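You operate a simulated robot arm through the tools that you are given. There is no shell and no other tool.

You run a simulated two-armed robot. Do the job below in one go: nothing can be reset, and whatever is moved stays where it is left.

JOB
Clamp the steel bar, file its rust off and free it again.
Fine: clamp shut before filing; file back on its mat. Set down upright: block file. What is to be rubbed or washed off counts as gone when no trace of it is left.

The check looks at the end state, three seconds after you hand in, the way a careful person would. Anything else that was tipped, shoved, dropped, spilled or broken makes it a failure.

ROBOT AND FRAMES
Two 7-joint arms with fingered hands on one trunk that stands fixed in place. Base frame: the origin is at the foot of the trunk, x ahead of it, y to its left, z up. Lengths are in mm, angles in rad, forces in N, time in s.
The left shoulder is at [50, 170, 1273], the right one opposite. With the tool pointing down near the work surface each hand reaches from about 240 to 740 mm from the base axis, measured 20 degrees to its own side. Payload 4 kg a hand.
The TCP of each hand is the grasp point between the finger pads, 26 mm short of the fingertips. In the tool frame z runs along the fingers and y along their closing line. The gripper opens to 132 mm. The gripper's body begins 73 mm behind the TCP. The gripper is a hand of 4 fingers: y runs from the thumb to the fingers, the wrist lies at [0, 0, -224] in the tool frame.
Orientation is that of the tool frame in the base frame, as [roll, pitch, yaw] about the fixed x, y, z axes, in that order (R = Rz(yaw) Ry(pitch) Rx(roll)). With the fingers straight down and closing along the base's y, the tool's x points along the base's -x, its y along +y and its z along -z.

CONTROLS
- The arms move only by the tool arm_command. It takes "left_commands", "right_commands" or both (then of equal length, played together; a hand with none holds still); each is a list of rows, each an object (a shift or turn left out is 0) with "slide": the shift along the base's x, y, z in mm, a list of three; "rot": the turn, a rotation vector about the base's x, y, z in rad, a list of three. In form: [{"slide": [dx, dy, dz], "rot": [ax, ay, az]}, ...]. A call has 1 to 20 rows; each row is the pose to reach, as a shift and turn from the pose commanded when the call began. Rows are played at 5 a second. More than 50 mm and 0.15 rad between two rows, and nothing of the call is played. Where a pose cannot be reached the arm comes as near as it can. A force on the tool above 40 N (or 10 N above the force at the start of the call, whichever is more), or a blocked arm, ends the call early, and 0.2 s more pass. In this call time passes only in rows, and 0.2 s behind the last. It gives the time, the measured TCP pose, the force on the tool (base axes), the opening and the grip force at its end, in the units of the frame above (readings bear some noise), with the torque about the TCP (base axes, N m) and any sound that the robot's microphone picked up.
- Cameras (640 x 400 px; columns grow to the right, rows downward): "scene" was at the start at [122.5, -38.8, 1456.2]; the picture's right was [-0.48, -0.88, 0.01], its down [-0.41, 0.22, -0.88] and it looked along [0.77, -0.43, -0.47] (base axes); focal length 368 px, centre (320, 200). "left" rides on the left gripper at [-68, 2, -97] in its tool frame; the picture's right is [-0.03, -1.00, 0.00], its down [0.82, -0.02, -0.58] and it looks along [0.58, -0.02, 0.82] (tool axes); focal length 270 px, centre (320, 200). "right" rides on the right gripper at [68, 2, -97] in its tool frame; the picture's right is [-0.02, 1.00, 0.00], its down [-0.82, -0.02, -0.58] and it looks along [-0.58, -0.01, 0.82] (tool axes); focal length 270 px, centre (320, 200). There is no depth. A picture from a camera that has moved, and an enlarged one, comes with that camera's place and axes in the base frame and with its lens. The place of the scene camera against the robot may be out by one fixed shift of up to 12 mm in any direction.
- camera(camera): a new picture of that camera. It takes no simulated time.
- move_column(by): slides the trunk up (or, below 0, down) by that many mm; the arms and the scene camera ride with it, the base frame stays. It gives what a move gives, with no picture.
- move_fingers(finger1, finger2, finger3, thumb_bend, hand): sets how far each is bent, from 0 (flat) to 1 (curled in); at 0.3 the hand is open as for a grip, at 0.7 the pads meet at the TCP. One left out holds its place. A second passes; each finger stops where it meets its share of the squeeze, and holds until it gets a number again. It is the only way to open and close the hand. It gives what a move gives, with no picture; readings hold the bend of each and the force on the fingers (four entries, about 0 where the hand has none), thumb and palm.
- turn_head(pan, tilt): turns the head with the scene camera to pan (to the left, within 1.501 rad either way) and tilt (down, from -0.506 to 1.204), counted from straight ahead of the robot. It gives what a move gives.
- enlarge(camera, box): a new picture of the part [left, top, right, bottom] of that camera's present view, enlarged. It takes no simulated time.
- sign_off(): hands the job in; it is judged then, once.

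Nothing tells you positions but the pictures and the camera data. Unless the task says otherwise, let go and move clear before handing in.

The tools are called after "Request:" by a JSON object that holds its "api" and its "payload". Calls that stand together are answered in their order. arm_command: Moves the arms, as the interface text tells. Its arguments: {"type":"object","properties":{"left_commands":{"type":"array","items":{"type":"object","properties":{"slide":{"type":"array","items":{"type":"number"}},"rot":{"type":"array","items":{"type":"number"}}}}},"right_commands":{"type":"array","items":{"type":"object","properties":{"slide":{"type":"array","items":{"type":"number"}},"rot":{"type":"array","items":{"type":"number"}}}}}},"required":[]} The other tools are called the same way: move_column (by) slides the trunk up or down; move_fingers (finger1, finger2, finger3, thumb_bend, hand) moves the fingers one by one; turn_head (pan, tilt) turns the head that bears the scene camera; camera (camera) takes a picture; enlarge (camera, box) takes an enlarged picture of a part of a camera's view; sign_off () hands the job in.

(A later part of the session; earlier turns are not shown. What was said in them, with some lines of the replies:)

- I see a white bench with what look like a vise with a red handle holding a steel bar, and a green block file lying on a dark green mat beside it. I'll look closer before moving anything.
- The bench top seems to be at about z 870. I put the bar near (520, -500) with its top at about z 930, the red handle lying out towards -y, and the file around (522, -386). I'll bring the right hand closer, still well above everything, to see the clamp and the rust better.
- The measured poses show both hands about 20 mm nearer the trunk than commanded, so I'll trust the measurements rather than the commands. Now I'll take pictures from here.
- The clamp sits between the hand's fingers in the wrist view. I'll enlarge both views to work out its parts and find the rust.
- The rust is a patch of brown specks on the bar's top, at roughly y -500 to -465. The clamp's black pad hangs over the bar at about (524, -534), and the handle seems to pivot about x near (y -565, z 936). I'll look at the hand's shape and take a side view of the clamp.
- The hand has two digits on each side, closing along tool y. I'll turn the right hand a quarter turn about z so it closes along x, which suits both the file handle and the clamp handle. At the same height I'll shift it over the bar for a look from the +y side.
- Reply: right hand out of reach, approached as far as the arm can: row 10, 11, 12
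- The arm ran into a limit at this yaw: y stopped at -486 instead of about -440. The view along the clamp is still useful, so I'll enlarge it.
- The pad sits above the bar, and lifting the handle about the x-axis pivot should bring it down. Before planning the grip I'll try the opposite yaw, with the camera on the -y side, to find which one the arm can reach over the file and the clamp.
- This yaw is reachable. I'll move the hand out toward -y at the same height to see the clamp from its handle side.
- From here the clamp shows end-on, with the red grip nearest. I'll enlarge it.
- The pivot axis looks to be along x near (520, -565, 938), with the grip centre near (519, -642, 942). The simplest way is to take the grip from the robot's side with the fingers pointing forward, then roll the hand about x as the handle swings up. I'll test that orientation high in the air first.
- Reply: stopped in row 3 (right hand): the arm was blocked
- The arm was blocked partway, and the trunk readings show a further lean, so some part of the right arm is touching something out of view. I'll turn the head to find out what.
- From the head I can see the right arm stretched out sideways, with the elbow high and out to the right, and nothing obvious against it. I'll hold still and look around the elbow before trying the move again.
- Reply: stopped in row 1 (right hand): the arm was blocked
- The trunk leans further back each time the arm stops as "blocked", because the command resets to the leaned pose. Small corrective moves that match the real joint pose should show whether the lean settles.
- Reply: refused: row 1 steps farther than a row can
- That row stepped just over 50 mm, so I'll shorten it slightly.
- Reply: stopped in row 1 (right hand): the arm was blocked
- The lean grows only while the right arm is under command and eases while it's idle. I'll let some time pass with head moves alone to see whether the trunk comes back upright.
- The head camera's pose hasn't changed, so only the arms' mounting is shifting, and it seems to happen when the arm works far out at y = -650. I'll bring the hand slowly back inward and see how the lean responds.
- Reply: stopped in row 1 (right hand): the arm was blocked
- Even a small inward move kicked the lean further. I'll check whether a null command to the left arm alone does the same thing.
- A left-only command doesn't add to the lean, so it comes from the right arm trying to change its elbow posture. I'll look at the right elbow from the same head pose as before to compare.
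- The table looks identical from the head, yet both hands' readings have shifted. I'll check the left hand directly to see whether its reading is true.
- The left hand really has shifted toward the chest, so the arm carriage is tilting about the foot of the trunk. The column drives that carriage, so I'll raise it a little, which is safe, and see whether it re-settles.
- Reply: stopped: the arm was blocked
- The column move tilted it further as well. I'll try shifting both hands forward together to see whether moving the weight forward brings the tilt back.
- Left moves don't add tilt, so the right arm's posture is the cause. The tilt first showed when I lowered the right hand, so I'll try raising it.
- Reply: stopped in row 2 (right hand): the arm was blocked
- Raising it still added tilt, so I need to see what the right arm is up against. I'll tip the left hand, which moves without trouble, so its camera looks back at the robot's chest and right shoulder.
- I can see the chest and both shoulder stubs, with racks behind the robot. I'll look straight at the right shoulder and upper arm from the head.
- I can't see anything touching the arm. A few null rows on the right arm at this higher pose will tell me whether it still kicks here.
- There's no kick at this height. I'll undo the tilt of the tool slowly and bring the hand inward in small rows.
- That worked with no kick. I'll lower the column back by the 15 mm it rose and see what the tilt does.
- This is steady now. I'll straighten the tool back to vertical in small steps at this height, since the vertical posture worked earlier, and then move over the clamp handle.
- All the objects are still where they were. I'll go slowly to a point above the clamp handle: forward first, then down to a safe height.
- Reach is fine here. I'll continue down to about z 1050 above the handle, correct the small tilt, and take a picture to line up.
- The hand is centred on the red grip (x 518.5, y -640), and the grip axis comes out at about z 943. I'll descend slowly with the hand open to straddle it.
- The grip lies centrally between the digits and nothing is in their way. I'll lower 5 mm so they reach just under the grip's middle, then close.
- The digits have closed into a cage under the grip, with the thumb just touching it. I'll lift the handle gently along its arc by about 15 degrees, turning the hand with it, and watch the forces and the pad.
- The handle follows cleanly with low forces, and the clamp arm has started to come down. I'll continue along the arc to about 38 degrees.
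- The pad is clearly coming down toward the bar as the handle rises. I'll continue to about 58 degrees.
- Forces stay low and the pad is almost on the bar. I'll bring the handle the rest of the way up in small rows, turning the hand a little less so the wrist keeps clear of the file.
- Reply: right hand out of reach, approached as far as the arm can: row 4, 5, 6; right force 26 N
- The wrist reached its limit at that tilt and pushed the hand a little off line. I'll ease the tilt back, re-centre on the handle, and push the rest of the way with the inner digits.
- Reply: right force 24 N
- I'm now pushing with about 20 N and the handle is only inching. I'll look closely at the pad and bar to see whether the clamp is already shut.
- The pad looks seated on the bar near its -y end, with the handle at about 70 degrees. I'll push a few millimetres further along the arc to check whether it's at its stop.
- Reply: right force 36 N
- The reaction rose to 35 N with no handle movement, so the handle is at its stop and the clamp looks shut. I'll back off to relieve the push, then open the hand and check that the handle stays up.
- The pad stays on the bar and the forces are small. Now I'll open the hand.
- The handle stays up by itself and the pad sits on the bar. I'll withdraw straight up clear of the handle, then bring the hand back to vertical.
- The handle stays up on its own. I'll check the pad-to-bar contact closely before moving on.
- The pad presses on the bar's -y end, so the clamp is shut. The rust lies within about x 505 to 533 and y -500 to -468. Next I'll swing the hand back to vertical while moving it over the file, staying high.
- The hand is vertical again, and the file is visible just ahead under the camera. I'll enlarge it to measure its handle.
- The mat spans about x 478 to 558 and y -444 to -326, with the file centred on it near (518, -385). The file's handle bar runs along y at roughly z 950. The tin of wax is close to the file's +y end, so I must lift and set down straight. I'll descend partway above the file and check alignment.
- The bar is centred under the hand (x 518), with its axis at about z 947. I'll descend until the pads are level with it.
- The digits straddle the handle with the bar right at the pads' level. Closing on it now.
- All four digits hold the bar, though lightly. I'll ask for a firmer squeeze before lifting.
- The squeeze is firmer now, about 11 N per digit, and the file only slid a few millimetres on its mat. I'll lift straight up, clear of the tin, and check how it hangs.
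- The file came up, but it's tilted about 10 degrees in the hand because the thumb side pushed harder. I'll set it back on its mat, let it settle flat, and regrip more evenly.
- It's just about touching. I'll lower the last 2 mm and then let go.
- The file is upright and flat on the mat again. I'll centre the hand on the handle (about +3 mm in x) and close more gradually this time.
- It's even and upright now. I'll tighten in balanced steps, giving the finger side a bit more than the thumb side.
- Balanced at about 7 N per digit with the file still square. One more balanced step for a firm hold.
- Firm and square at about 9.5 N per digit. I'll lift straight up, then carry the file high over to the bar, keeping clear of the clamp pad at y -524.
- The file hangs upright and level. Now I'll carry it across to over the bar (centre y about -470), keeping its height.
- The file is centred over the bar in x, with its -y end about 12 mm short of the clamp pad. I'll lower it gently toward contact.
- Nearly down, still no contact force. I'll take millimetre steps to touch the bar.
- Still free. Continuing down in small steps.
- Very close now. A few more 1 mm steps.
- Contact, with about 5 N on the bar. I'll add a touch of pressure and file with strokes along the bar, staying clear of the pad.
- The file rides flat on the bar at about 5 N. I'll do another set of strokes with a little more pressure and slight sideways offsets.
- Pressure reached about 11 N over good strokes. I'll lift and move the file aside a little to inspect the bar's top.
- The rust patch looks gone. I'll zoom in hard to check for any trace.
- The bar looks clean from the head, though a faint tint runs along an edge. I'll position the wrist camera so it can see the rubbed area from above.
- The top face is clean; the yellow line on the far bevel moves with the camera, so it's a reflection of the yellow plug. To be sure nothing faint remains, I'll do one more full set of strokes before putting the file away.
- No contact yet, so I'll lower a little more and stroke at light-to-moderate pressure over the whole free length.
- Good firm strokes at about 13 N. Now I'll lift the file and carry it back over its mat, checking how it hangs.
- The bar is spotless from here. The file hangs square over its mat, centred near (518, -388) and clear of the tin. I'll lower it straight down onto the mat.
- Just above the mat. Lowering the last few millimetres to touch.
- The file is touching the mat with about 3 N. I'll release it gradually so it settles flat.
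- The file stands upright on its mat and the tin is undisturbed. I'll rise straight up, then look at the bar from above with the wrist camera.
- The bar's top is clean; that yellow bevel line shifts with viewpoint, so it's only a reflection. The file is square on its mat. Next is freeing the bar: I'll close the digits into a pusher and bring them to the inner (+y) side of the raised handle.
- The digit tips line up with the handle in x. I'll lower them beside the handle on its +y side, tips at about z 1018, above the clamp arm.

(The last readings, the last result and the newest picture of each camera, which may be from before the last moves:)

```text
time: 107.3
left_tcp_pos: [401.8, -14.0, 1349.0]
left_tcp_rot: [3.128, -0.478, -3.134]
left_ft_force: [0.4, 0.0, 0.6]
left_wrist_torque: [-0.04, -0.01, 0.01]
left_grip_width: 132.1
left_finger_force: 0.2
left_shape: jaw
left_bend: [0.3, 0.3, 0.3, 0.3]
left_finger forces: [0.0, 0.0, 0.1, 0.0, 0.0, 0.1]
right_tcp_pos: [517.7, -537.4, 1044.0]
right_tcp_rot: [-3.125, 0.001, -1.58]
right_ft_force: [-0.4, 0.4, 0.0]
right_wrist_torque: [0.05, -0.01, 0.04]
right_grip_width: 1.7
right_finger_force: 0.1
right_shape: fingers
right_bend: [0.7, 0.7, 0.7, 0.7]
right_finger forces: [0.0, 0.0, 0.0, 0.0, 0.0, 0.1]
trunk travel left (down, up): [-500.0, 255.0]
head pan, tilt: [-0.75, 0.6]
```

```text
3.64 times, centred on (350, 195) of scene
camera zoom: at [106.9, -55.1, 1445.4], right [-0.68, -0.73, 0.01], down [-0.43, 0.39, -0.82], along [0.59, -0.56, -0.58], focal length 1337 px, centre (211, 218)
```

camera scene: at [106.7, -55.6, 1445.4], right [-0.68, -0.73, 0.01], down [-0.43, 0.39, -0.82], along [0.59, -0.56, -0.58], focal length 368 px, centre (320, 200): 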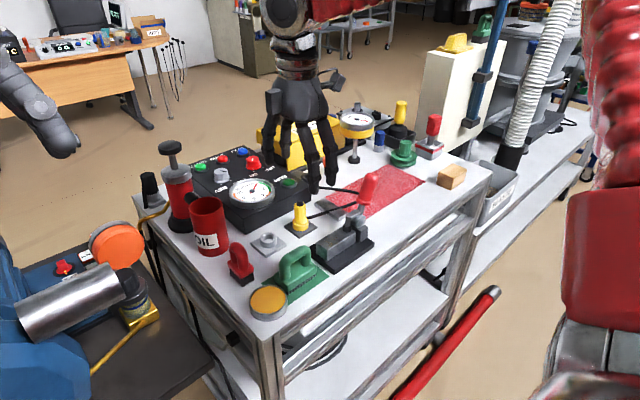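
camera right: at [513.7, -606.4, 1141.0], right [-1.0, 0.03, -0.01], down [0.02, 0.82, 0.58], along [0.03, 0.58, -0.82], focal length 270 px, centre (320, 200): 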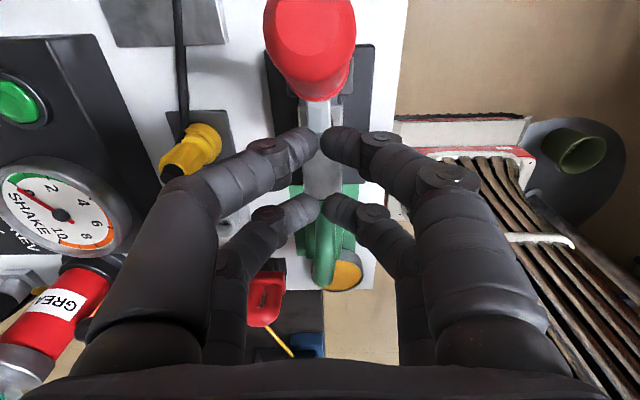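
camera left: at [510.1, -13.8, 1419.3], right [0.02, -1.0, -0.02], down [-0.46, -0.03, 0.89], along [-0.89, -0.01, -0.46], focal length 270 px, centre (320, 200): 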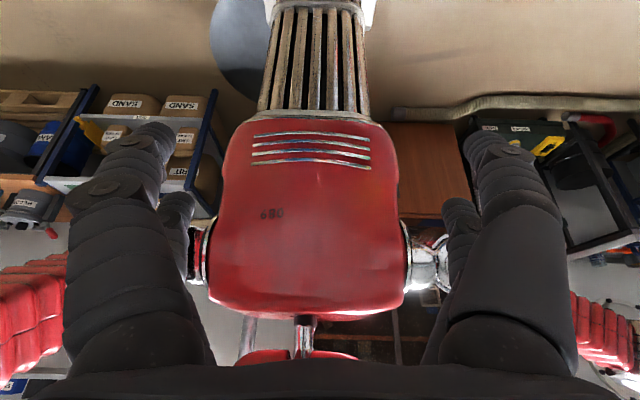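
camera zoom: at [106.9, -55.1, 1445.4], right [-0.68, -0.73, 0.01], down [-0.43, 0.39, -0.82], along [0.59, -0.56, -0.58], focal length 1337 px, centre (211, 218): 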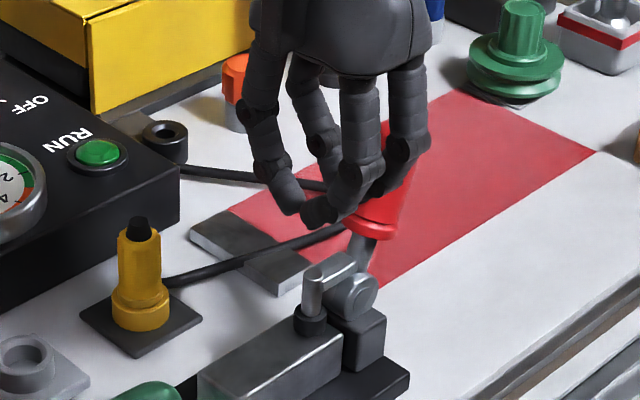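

The digits are in place beside the handle. I'll push gently toward -y and watch the force.

Request:
{"api": "arm_command", "payload": {"right_commands": [{"slide": [0, -4, 0]}, {"slide": [0, -8, 0]}, {"slide": [0, -11, 0]}, {"slide": [0, -14, -0.5]}, {"slide": [0, -17, -1]}, {"slide": [0, -20, -2]}, {"slide": [0, -23, -3]}]}}

Request:
{"api": "camera", "payload": {"camera": "right"}}

Request:
{"api": "enlarge", "payload": {"camera": "scene", "box": [290, 140, 410, 250]}}

```text
time: 108.9
left_tcp_pos: [402.7, -13.3, 1348.4]
left_tcp_rot: [3.128, -0.48, -3.133]
left_ft_force: [0.3, 0.7, 0.3]
left_wrist_torque: [0.02, -0.03, -0.04]
left_grip_width: 131.9
left_finger_force: 0.0
left_shape: jaw
left_bend: [0.3, 0.3, 0.3, 0.3]
left_finger forces: [0.0, 0.0, 0.0, 0.0, 0.0, 0.0]
right_tcp_pos: [518.5, -559.6, 1042.2]
right_tcp_rot: [-3.125, 0.0, -1.581]
right_ft_force: [0.1, 2.4, 2.3]
right_wrist_torque: [0.04, 0.03, 0.0]
right_grip_width: 1.5
right_finger_force: 1.1
right_shape: fingers
right_bend: [0.7, 0.7, 0.7, 0.7]
right_finger forces: [1.4, 0.0, 0.1, 0.0, 1.5, 0.1]
trunk travel left (down, up): [-500.0, 255.0]
head pan, tilt: [-0.75, 0.6]
```

```text
taken
camera right: at [513.5, -628.7, 1138.3], right [-1.0, 0.04, -0.02], down [0.02, 0.82, 0.58], along [0.03, 0.58, -0.82], focal length 270 px, centre (320, 200)
```

right: 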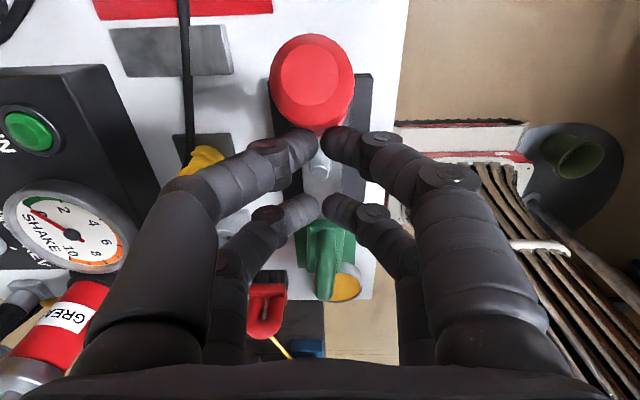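

```text
3.64 times, centred on (350, 195) of scene
camera zoom: at [106.5, -54.6, 1445.5], right [-0.68, -0.73, 0.01], down [-0.43, 0.39, -0.82], along [0.59, -0.56, -0.58], focal length 1337 px, centre (211, 218)
```

zoom: 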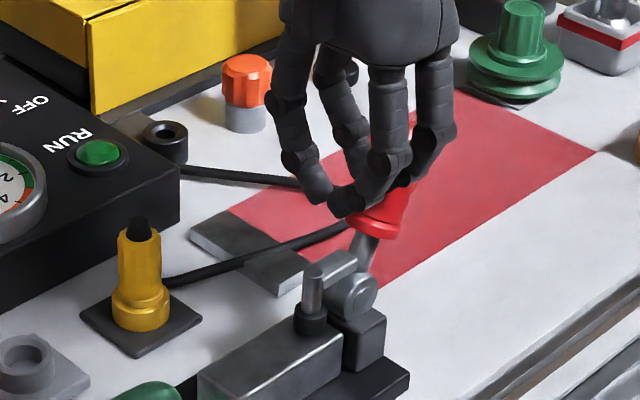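

Light contact now. I'll keep pushing along the handle's arc.

Request:
{"api": "arm_command", "payload": {"right_commands": [{"slide": [0, -4, -1]}, {"slide": [0, -8, -2.5]}, {"slide": [0, -12, -4]}, {"slide": [0, -16, -6]}, {"slide": [0, -20, -8.5]}, {"slide": [0, -23, -10.5]}]}}

Request:
{"api": "camera", "payload": {"camera": "right"}}

Request:
{"api": "enlarge", "payload": {"camera": "scene", "box": [290, 140, 410, 250]}}

```text
time: 110.3
left_tcp_pos: [402.7, -14.1, 1348.2]
left_tcp_rot: [3.13, -0.48, -3.131]
left_ft_force: [-0.1, -0.5, -0.1]
left_wrist_torque: [-0.02, 0.02, 0.02]
left_grip_width: 131.9
left_finger_force: 0.1
left_shape: jaw
left_bend: [0.3, 0.3, 0.3, 0.3]
left_finger forces: [0.0, 0.1, 0.1, 0.1, 0.1, 0.0]
right_tcp_pos: [517.7, -582.4, 1029.6]
right_tcp_rot: [-3.127, 0.002, -1.578]
right_ft_force: [-0.7, 1.1, 2.1]
right_wrist_torque: [-0.03, 0.02, 0.01]
right_grip_width: 1.9
right_finger_force: 1.2
right_shape: fingers
right_bend: [0.7, 0.7, 0.7, 0.7]
right_finger forces: [1.9, 0.1, 0.0, 0.0, 1.0, 0.0]
trunk travel left (down, up): [-500.0, 255.0]
head pan, tilt: [-0.75, 0.6]
```

```text
taken
camera right: at [513.6, -651.9, 1127.8], right [-1.0, 0.03, -0.01], down [0.02, 0.82, 0.58], along [0.03, 0.58, -0.82], focal length 270 px, centre (320, 200)
```

right: 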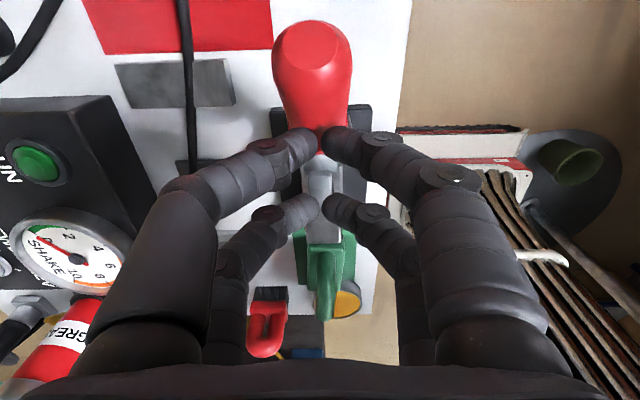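

```text
3.64 times, centred on (350, 195) of scene
camera zoom: at [106.5, -54.5, 1445.5], right [-0.68, -0.73, 0.01], down [-0.43, 0.39, -0.82], along [0.59, -0.56, -0.58], focal length 1337 px, centre (211, 218)
```

zoom: 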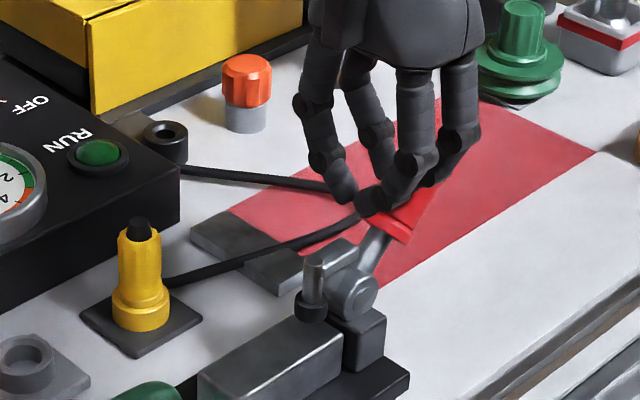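

The handle is swinging down easily and the pad has lifted off the bar. I'll shift the push slightly outward so the digits stay clear of the rising clamp arm, then continue down.

Request:
{"api": "arm_command", "payload": {"right_commands": [{"slide": [0, -5, 0.5]}, {"slide": [0, -10, 1]}, {"slide": [0, -15, 1.5]}, {"slide": [0, -19.4, 2]}, {"slide": [0, -23.5, -3]}, {"slide": [0, -27.5, -8]}, {"slide": [0, -31.5, -13]}]}}

Request:
{"api": "camera", "payload": {"camera": "right"}}

Request:
{"api": "enlarge", "payload": {"camera": "scene", "box": [290, 140, 410, 250]}}

```text
time: 111.9
left_tcp_pos: [402.0, -14.4, 1349.4]
left_tcp_rot: [3.129, -0.48, -3.133]
left_ft_force: [-0.2, 1.0, 0.5]
left_wrist_torque: [0.0, 0.02, 0.05]
left_grip_width: 131.9
left_finger_force: 0.0
left_shape: jaw
left_bend: [0.3, 0.3, 0.3, 0.3]
left_finger forces: [0.0, 0.0, 0.1, 0.0, 0.0, 0.0]
right_tcp_pos: [516.8, -614.2, 1016.3]
right_tcp_rot: [-3.129, -0.002, -1.58]
right_ft_force: [-1.7, 0.2, 0.9]
right_wrist_torque: [-0.01, 0.01, -0.01]
right_grip_width: 4.1
right_finger_force: 1.7
right_shape: fingers
right_bend: [0.69, 0.7, 0.7, 0.7]
right_finger forces: [1.5, 0.0, 0.1, 0.0, 0.4, 0.0]
trunk travel left (down, up): [-500.0, 255.0]
head pan, tilt: [-0.75, 0.6]
```

```text
taken
camera right: at [514.0, -684.0, 1113.9], right [-1.0, 0.03, -0.01], down [0.02, 0.82, 0.58], along [0.03, 0.58, -0.82], focal length 270 px, centre (320, 200)
```

right: 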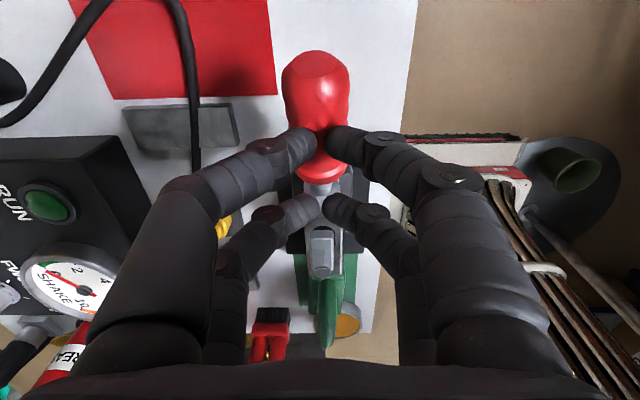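

```text
3.64 times, centred on (350, 195) of scene
camera zoom: at [106.6, -54.8, 1445.4], right [-0.68, -0.73, 0.01], down [-0.43, 0.39, -0.82], along [0.59, -0.56, -0.58], focal length 1337 px, centre (211, 218)
```

zoom: 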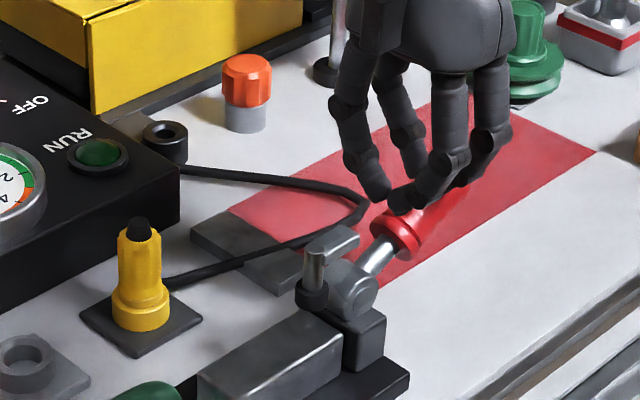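

The handle is down to about 25 degrees and the clamp arm is up. I'll press it the rest of the way to its open rest position.

Request:
{"api": "arm_command", "payload": {"right_commands": [{"slide": [1, -3, -5]}, {"slide": [1.5, -6, -11]}, {"slide": [2, -8.5, -17]}, {"slide": [2, -10.5, -23]}, {"slide": [2, -12.5, -29]}, {"slide": [2, -14, -34]}]}}

Request:
{"api": "camera", "payload": {"camera": "right"}}

Request:
{"api": "enlarge", "payload": {"camera": "scene", "box": [290, 140, 410, 250]}}

```text
time: 113.3
left_tcp_pos: [401.7, -13.2, 1349.1]
left_tcp_rot: [3.13, -0.48, -3.133]
left_ft_force: [-0.6, 0.1, -0.2]
left_wrist_torque: [-0.04, 0.0, 0.0]
left_grip_width: 132.1
left_finger_force: 0.0
left_shape: jaw
left_bend: [0.3, 0.3, 0.3, 0.3]
left_finger forces: [0.0, 0.0, 0.1, 0.0, 0.0, 0.0]
right_tcp_pos: [519.8, -628.8, 983.8]
right_tcp_rot: [-3.123, 0.001, -1.579]
right_ft_force: [-3.2, 1.2, 6.0]
right_wrist_torque: [0.1, 0.12, -0.02]
right_grip_width: 2.4
right_finger_force: 3.2
right_shape: fingers
right_bend: [0.69, 0.7, 0.7, 0.7]
right_finger forces: [1.5, 4.4, 0.1, 0.0, 0.1, 0.0]
trunk travel left (down, up): [-500.0, 255.0]
head pan, tilt: [-0.75, 0.6]
```

```text
taken
camera right: at [516.0, -697.7, 1080.7], right [-1.0, 0.03, -0.02], down [0.02, 0.82, 0.58], along [0.03, 0.58, -0.82], focal length 270 px, centre (320, 200)
```

right: 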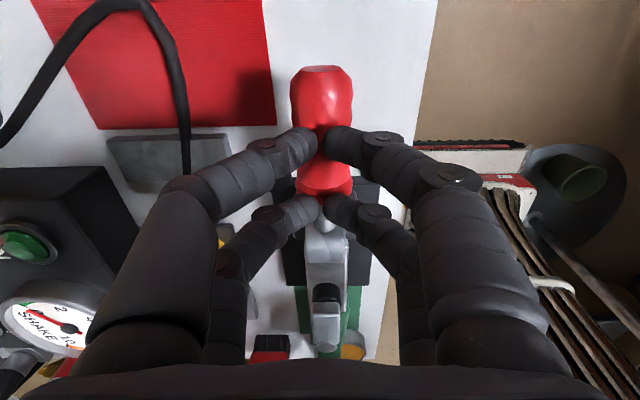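

```text
3.64 times, centred on (350, 195) of scene
camera zoom: at [105.9, -54.3, 1445.6], right [-0.68, -0.73, 0.01], down [-0.43, 0.39, -0.82], along [0.59, -0.56, -0.58], focal length 1337 px, centre (211, 218)
```

zoom: 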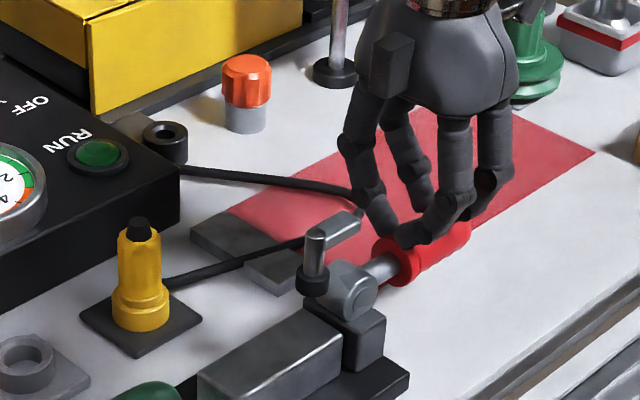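

The handle is nearly horizontal with about 6 N on it. A few more millimetres will confirm it's at its open stop.

Request:
{"api": "arm_command", "payload": {"right_commands": [{"slide": [0, -1, -2]}, {"slide": [0, -1, -4]}, {"slide": [0, -1, -6]}]}}

Request:
{"api": "enlarge", "payload": {"camera": "scene", "box": [290, 140, 410, 250]}}

```text
time: 114.1
left_tcp_pos: [400.2, -10.4, 1350.7]
left_tcp_rot: [3.131, -0.479, -3.134]
left_ft_force: [0.4, 0.1, 0.7]
left_wrist_torque: [0.0, 0.03, -0.01]
left_grip_width: 132.1
left_finger_force: 0.1
left_shape: jaw
left_bend: [0.3, 0.3, 0.3, 0.3]
left_finger forces: [0.0, 0.1, 0.1, 0.1, 0.0, 0.0]
right_tcp_pos: [519.2, -627.7, 982.9]
right_tcp_rot: [-3.121, -0.004, -1.581]
right_ft_force: [-9.8, -0.3, 34.0]
right_wrist_torque: [0.22, 0.32, 0.02]
right_grip_width: 2.1
right_finger_force: 18.0
right_shape: fingers
right_bend: [0.71, 0.72, 0.7, 0.7]
right_finger forces: [12.7, 17.5, 6.5, 0.1, 0.0, 0.0]
trunk travel left (down, up): [-500.0, 255.0]
head pan, tilt: [-0.75, 0.6]
```

```text
3.64 times, centred on (350, 195) of scene
camera zoom: at [102.9, -51.9, 1446.2], right [-0.68, -0.73, 0.01], down [-0.42, 0.38, -0.82], along [0.59, -0.56, -0.57], focal length 1337 px, centre (211, 218)
```

zoom: 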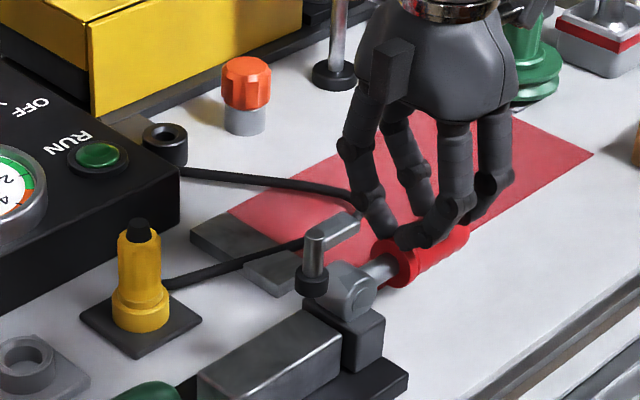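

It's at its stop: force rose to 34 N with no movement, so the clamp is fully open. I'll retreat straight up.

Request:
{"api": "arm_command", "payload": {"right_commands": [{"slide": [0, 0, 4]}, {"slide": [0, 0, 10]}, {"slide": [0, 0, 20]}, {"slide": [0, 0, 32]}, {"slide": [0, 0, 45]}, {"slide": [0, 0, 60]}, {"slide": [0, 0, 75]}, {"slide": [0, 0, 90]}, {"slide": [0, 0, 105]}, {"slide": [0, 0, 120]}, {"slide": [0, 0, 135]}, {"slide": [0, 0, 150]}]}}

Request:
{"api": "camera", "payload": {"camera": "right"}}

Request:
{"api": "camera", "payload": {"camera": "scene"}}

Request:
{"api": "enlarge", "payload": {"camera": "scene", "box": [290, 160, 410, 270]}}

```text
time: 116.7
left_tcp_pos: [403.0, -12.8, 1348.8]
left_tcp_rot: [3.131, -0.479, -3.133]
left_ft_force: [-0.4, 0.2, 0.3]
left_wrist_torque: [0.03, 0.01, -0.01]
left_grip_width: 131.7
left_finger_force: 0.0
left_shape: jaw
left_bend: [0.3, 0.3, 0.3, 0.3]
left_finger forces: [0.0, 0.0, 0.0, 0.0, 0.0, 0.0]
right_tcp_pos: [519.8, -630.7, 1128.4]
right_tcp_rot: [-3.128, 0.0, -1.579]
right_ft_force: [0.0, -0.5, 0.3]
right_wrist_torque: [-0.01, -0.01, -0.01]
right_grip_width: 1.4
right_finger_force: 0.0
right_shape: fingers
right_bend: [0.7, 0.7, 0.7, 0.7]
right_finger forces: [0.1, 0.0, 0.0, 0.0, 0.0, 0.0]
trunk travel left (down, up): [-500.0, 255.0]
head pan, tilt: [-0.75, 0.6]
```

```text
taken
camera right: at [516.5, -699.0, 1225.7], right [-1.0, 0.03, -0.01], down [0.02, 0.82, 0.58], along [0.03, 0.58, -0.82], focal length 270 px, centre (320, 200)
```

right: 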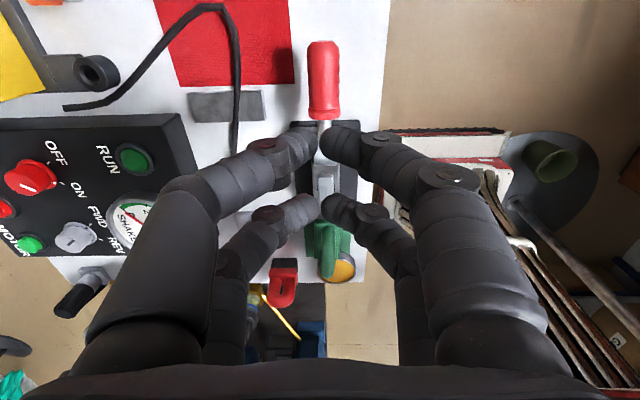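

```text
taken
camera scene: at [106.6, -54.7, 1445.5], right [-0.68, -0.73, 0.01], down [-0.43, 0.39, -0.82], along [0.59, -0.56, -0.58], focal length 368 px, centre (320, 200)
```

scene: 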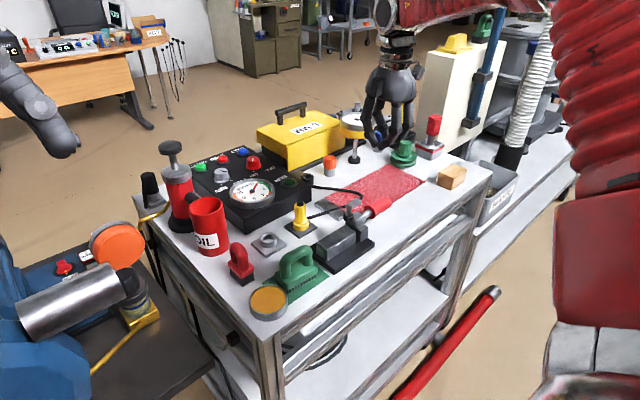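

```text
3.64 times, centred on (350, 215) of scene
camera zoom: at [106.6, -54.7, 1445.5], right [-0.68, -0.73, 0.01], down [-0.43, 0.39, -0.82], along [0.59, -0.56, -0.58], focal length 1337 px, centre (211, 146)
```

zoom: 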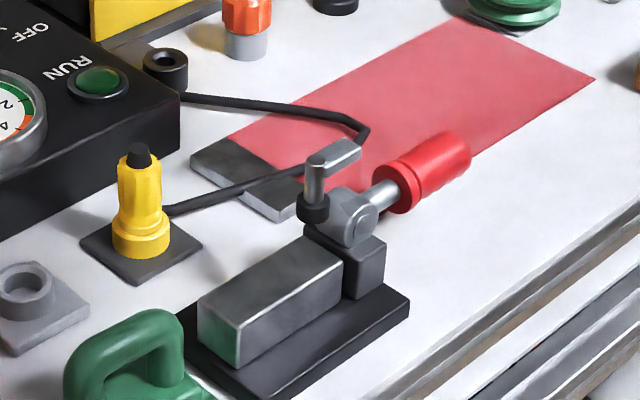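

The clamp is open with its handle back at rest, and everything on the bench looks undisturbed. I'll open the hand, rise further away, and make a final check of the bar and file.

Request:
{"api": "move_fingers", "payload": {"hand": "right", "finger1": 0.3, "finger2": 0.3, "finger3": 0.3, "thumb_bend": 0.3}}

Request:
{"api": "arm_command", "payload": {"right_commands": [{"slide": [0, 8, 12]}, {"slide": [0, 16, 24]}, {"slide": [0, 24, 36]}, {"slide": [0, 32, 48]}, {"slide": [0, 40, 60]}, {"slide": [0, 48, 70]}, {"slide": [0, 56, 80]}, {"slide": [0, 64, 90]}]}}

Request:
{"api": "camera", "payload": {"camera": "right"}}

Request:
{"api": "enlarge", "payload": {"camera": "right", "box": [270, 40, 380, 220]}}

Request:
{"api": "enlarge", "payload": {"camera": "scene", "box": [320, 210, 360, 265]}}

```text
time: 117.7
left_tcp_pos: [402.0, -14.4, 1349.2]
left_tcp_rot: [3.127, -0.481, -3.133]
left_ft_force: [0.3, -1.0, 0.9]
left_wrist_torque: [-0.01, 0.01, 0.02]
left_grip_width: 131.9
left_finger_force: 0.1
left_shape: jaw
left_bend: [0.3, 0.3, 0.3, 0.3]
left_finger forces: [0.0, 0.0, 0.1, 0.0, 0.0, 0.0]
right_tcp_pos: [520.1, -629.8, 1127.4]
right_tcp_rot: [-3.128, -0.001, -1.578]
right_ft_force: [0.2, 1.1, -0.3]
right_wrist_torque: [-0.01, -0.02, -0.01]
right_grip_width: 132.6
right_finger_force: 0.0
right_shape: fingers
right_bend: [0.3, 0.3, 0.3, 0.3]
right_finger forces: [0.0, 0.0, 0.0, 0.0, 0.0, 0.1]
trunk travel left (down, up): [-500.0, 255.0]
head pan, tilt: [-0.75, 0.6]
```

```text
time: 119.5
left_tcp_pos: [403.3, -13.8, 1348.0]
left_tcp_rot: [3.128, -0.48, -3.133]
left_ft_force: [-0.4, 0.6, -0.4]
left_wrist_torque: [0.0, -0.03, 0.03]
left_grip_width: 132.1
left_finger_force: 0.1
left_shape: jaw
left_bend: [0.3, 0.3, 0.3, 0.3]
left_finger forces: [0.0, 0.0, 0.1, 0.1, 0.0, 0.0]
right_tcp_pos: [520.8, -564.7, 1218.8]
right_tcp_rot: [-3.128, -0.004, -1.58]
right_ft_force: [0.7, -0.3, 0.8]
right_wrist_torque: [-0.04, 0.01, 0.0]
right_grip_width: 132.5
right_finger_force: 0.1
right_shape: fingers
right_bend: [0.3, 0.3, 0.3, 0.3]
right_finger forces: [0.0, 0.0, 0.1, 0.0, 0.0, 0.1]
trunk travel left (down, up): [-500.0, 255.0]
head pan, tilt: [-0.75, 0.6]
```

```text
taken
camera right: at [516.2, -634.1, 1315.6], right [-1.0, 0.03, -0.01], down [0.02, 0.82, 0.58], along [0.03, 0.58, -0.82], focal length 270 px, centre (320, 200)
```

right: 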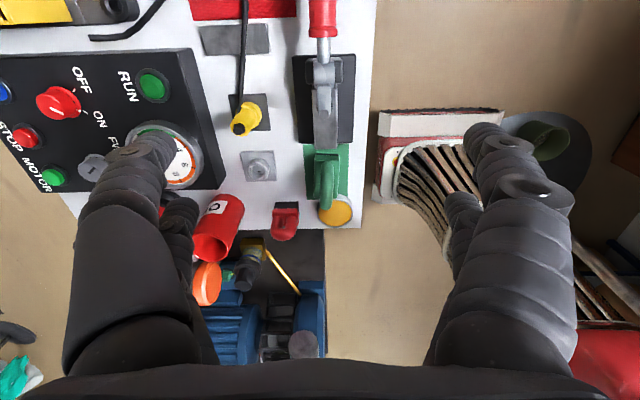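

```text
2.22 times, centred on (325, 130) of right
camera zoom: at [516.2, -634.1, 1315.6], right [-1.0, 0.03, -0.01], down [0.02, 0.82, 0.58], along [0.03, 0.58, -0.82], focal length 601 px, centre (309, 356)
```

zoom: 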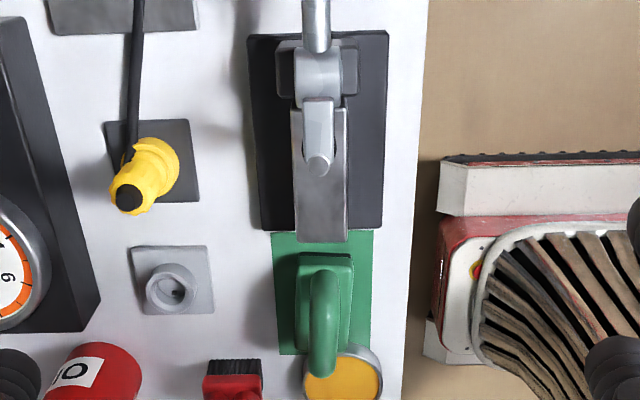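

```text
7.27 times, centred on (340, 238) of scene
camera zoom: at [106.6, -54.7, 1445.5], right [-0.68, -0.73, 0.01], down [-0.43, 0.39, -0.82], along [0.59, -0.56, -0.58], focal length 2674 px, centre (174, -73)
```

zoom: 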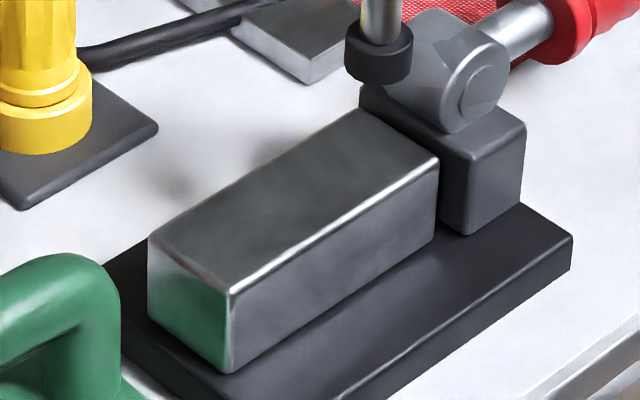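

The bar is clean and free, with the clamp pad lifted and the handle back at its open rest. The block file stands upright on its mat, and the tin, brush and other items are where they were. The hand is open and clear, so I'm handing in.

Request:
{"api": "sign_off", "payload": {}}

```text
The job is handed in.
```

The steel bar was clamped, filed clean and freed again, and I've handed the job in.

- **Clamp:** I raised the handle until it stopped, with the pad pressed on the bar, before any filing. Afterwards I pushed it back down to its open stop, and the pad is clear of the bar.
- **Rust:** I filed the whole free part of the bar's top three times. Close-up views from the head and wrist cameras show no rust left on it. A yellow line on the far edge moves with the viewpoint, so I took it for a reflection of the yellow plug. I couldn't see the bar's far side; I only ever saw rust on the top.
- **File:** It is standing upright on its mat, with the wax tin next to it where it was. On the first lift it tilted in the hand, so I set it down and gripped it again.
- **Everything else:** Nothing on the bench looks moved.

Early on, the right arm stopped as blocked several times in mid-air, and both hands were pushed out of place. I never found the cause. I didn't check the area behind the robot afterwards.
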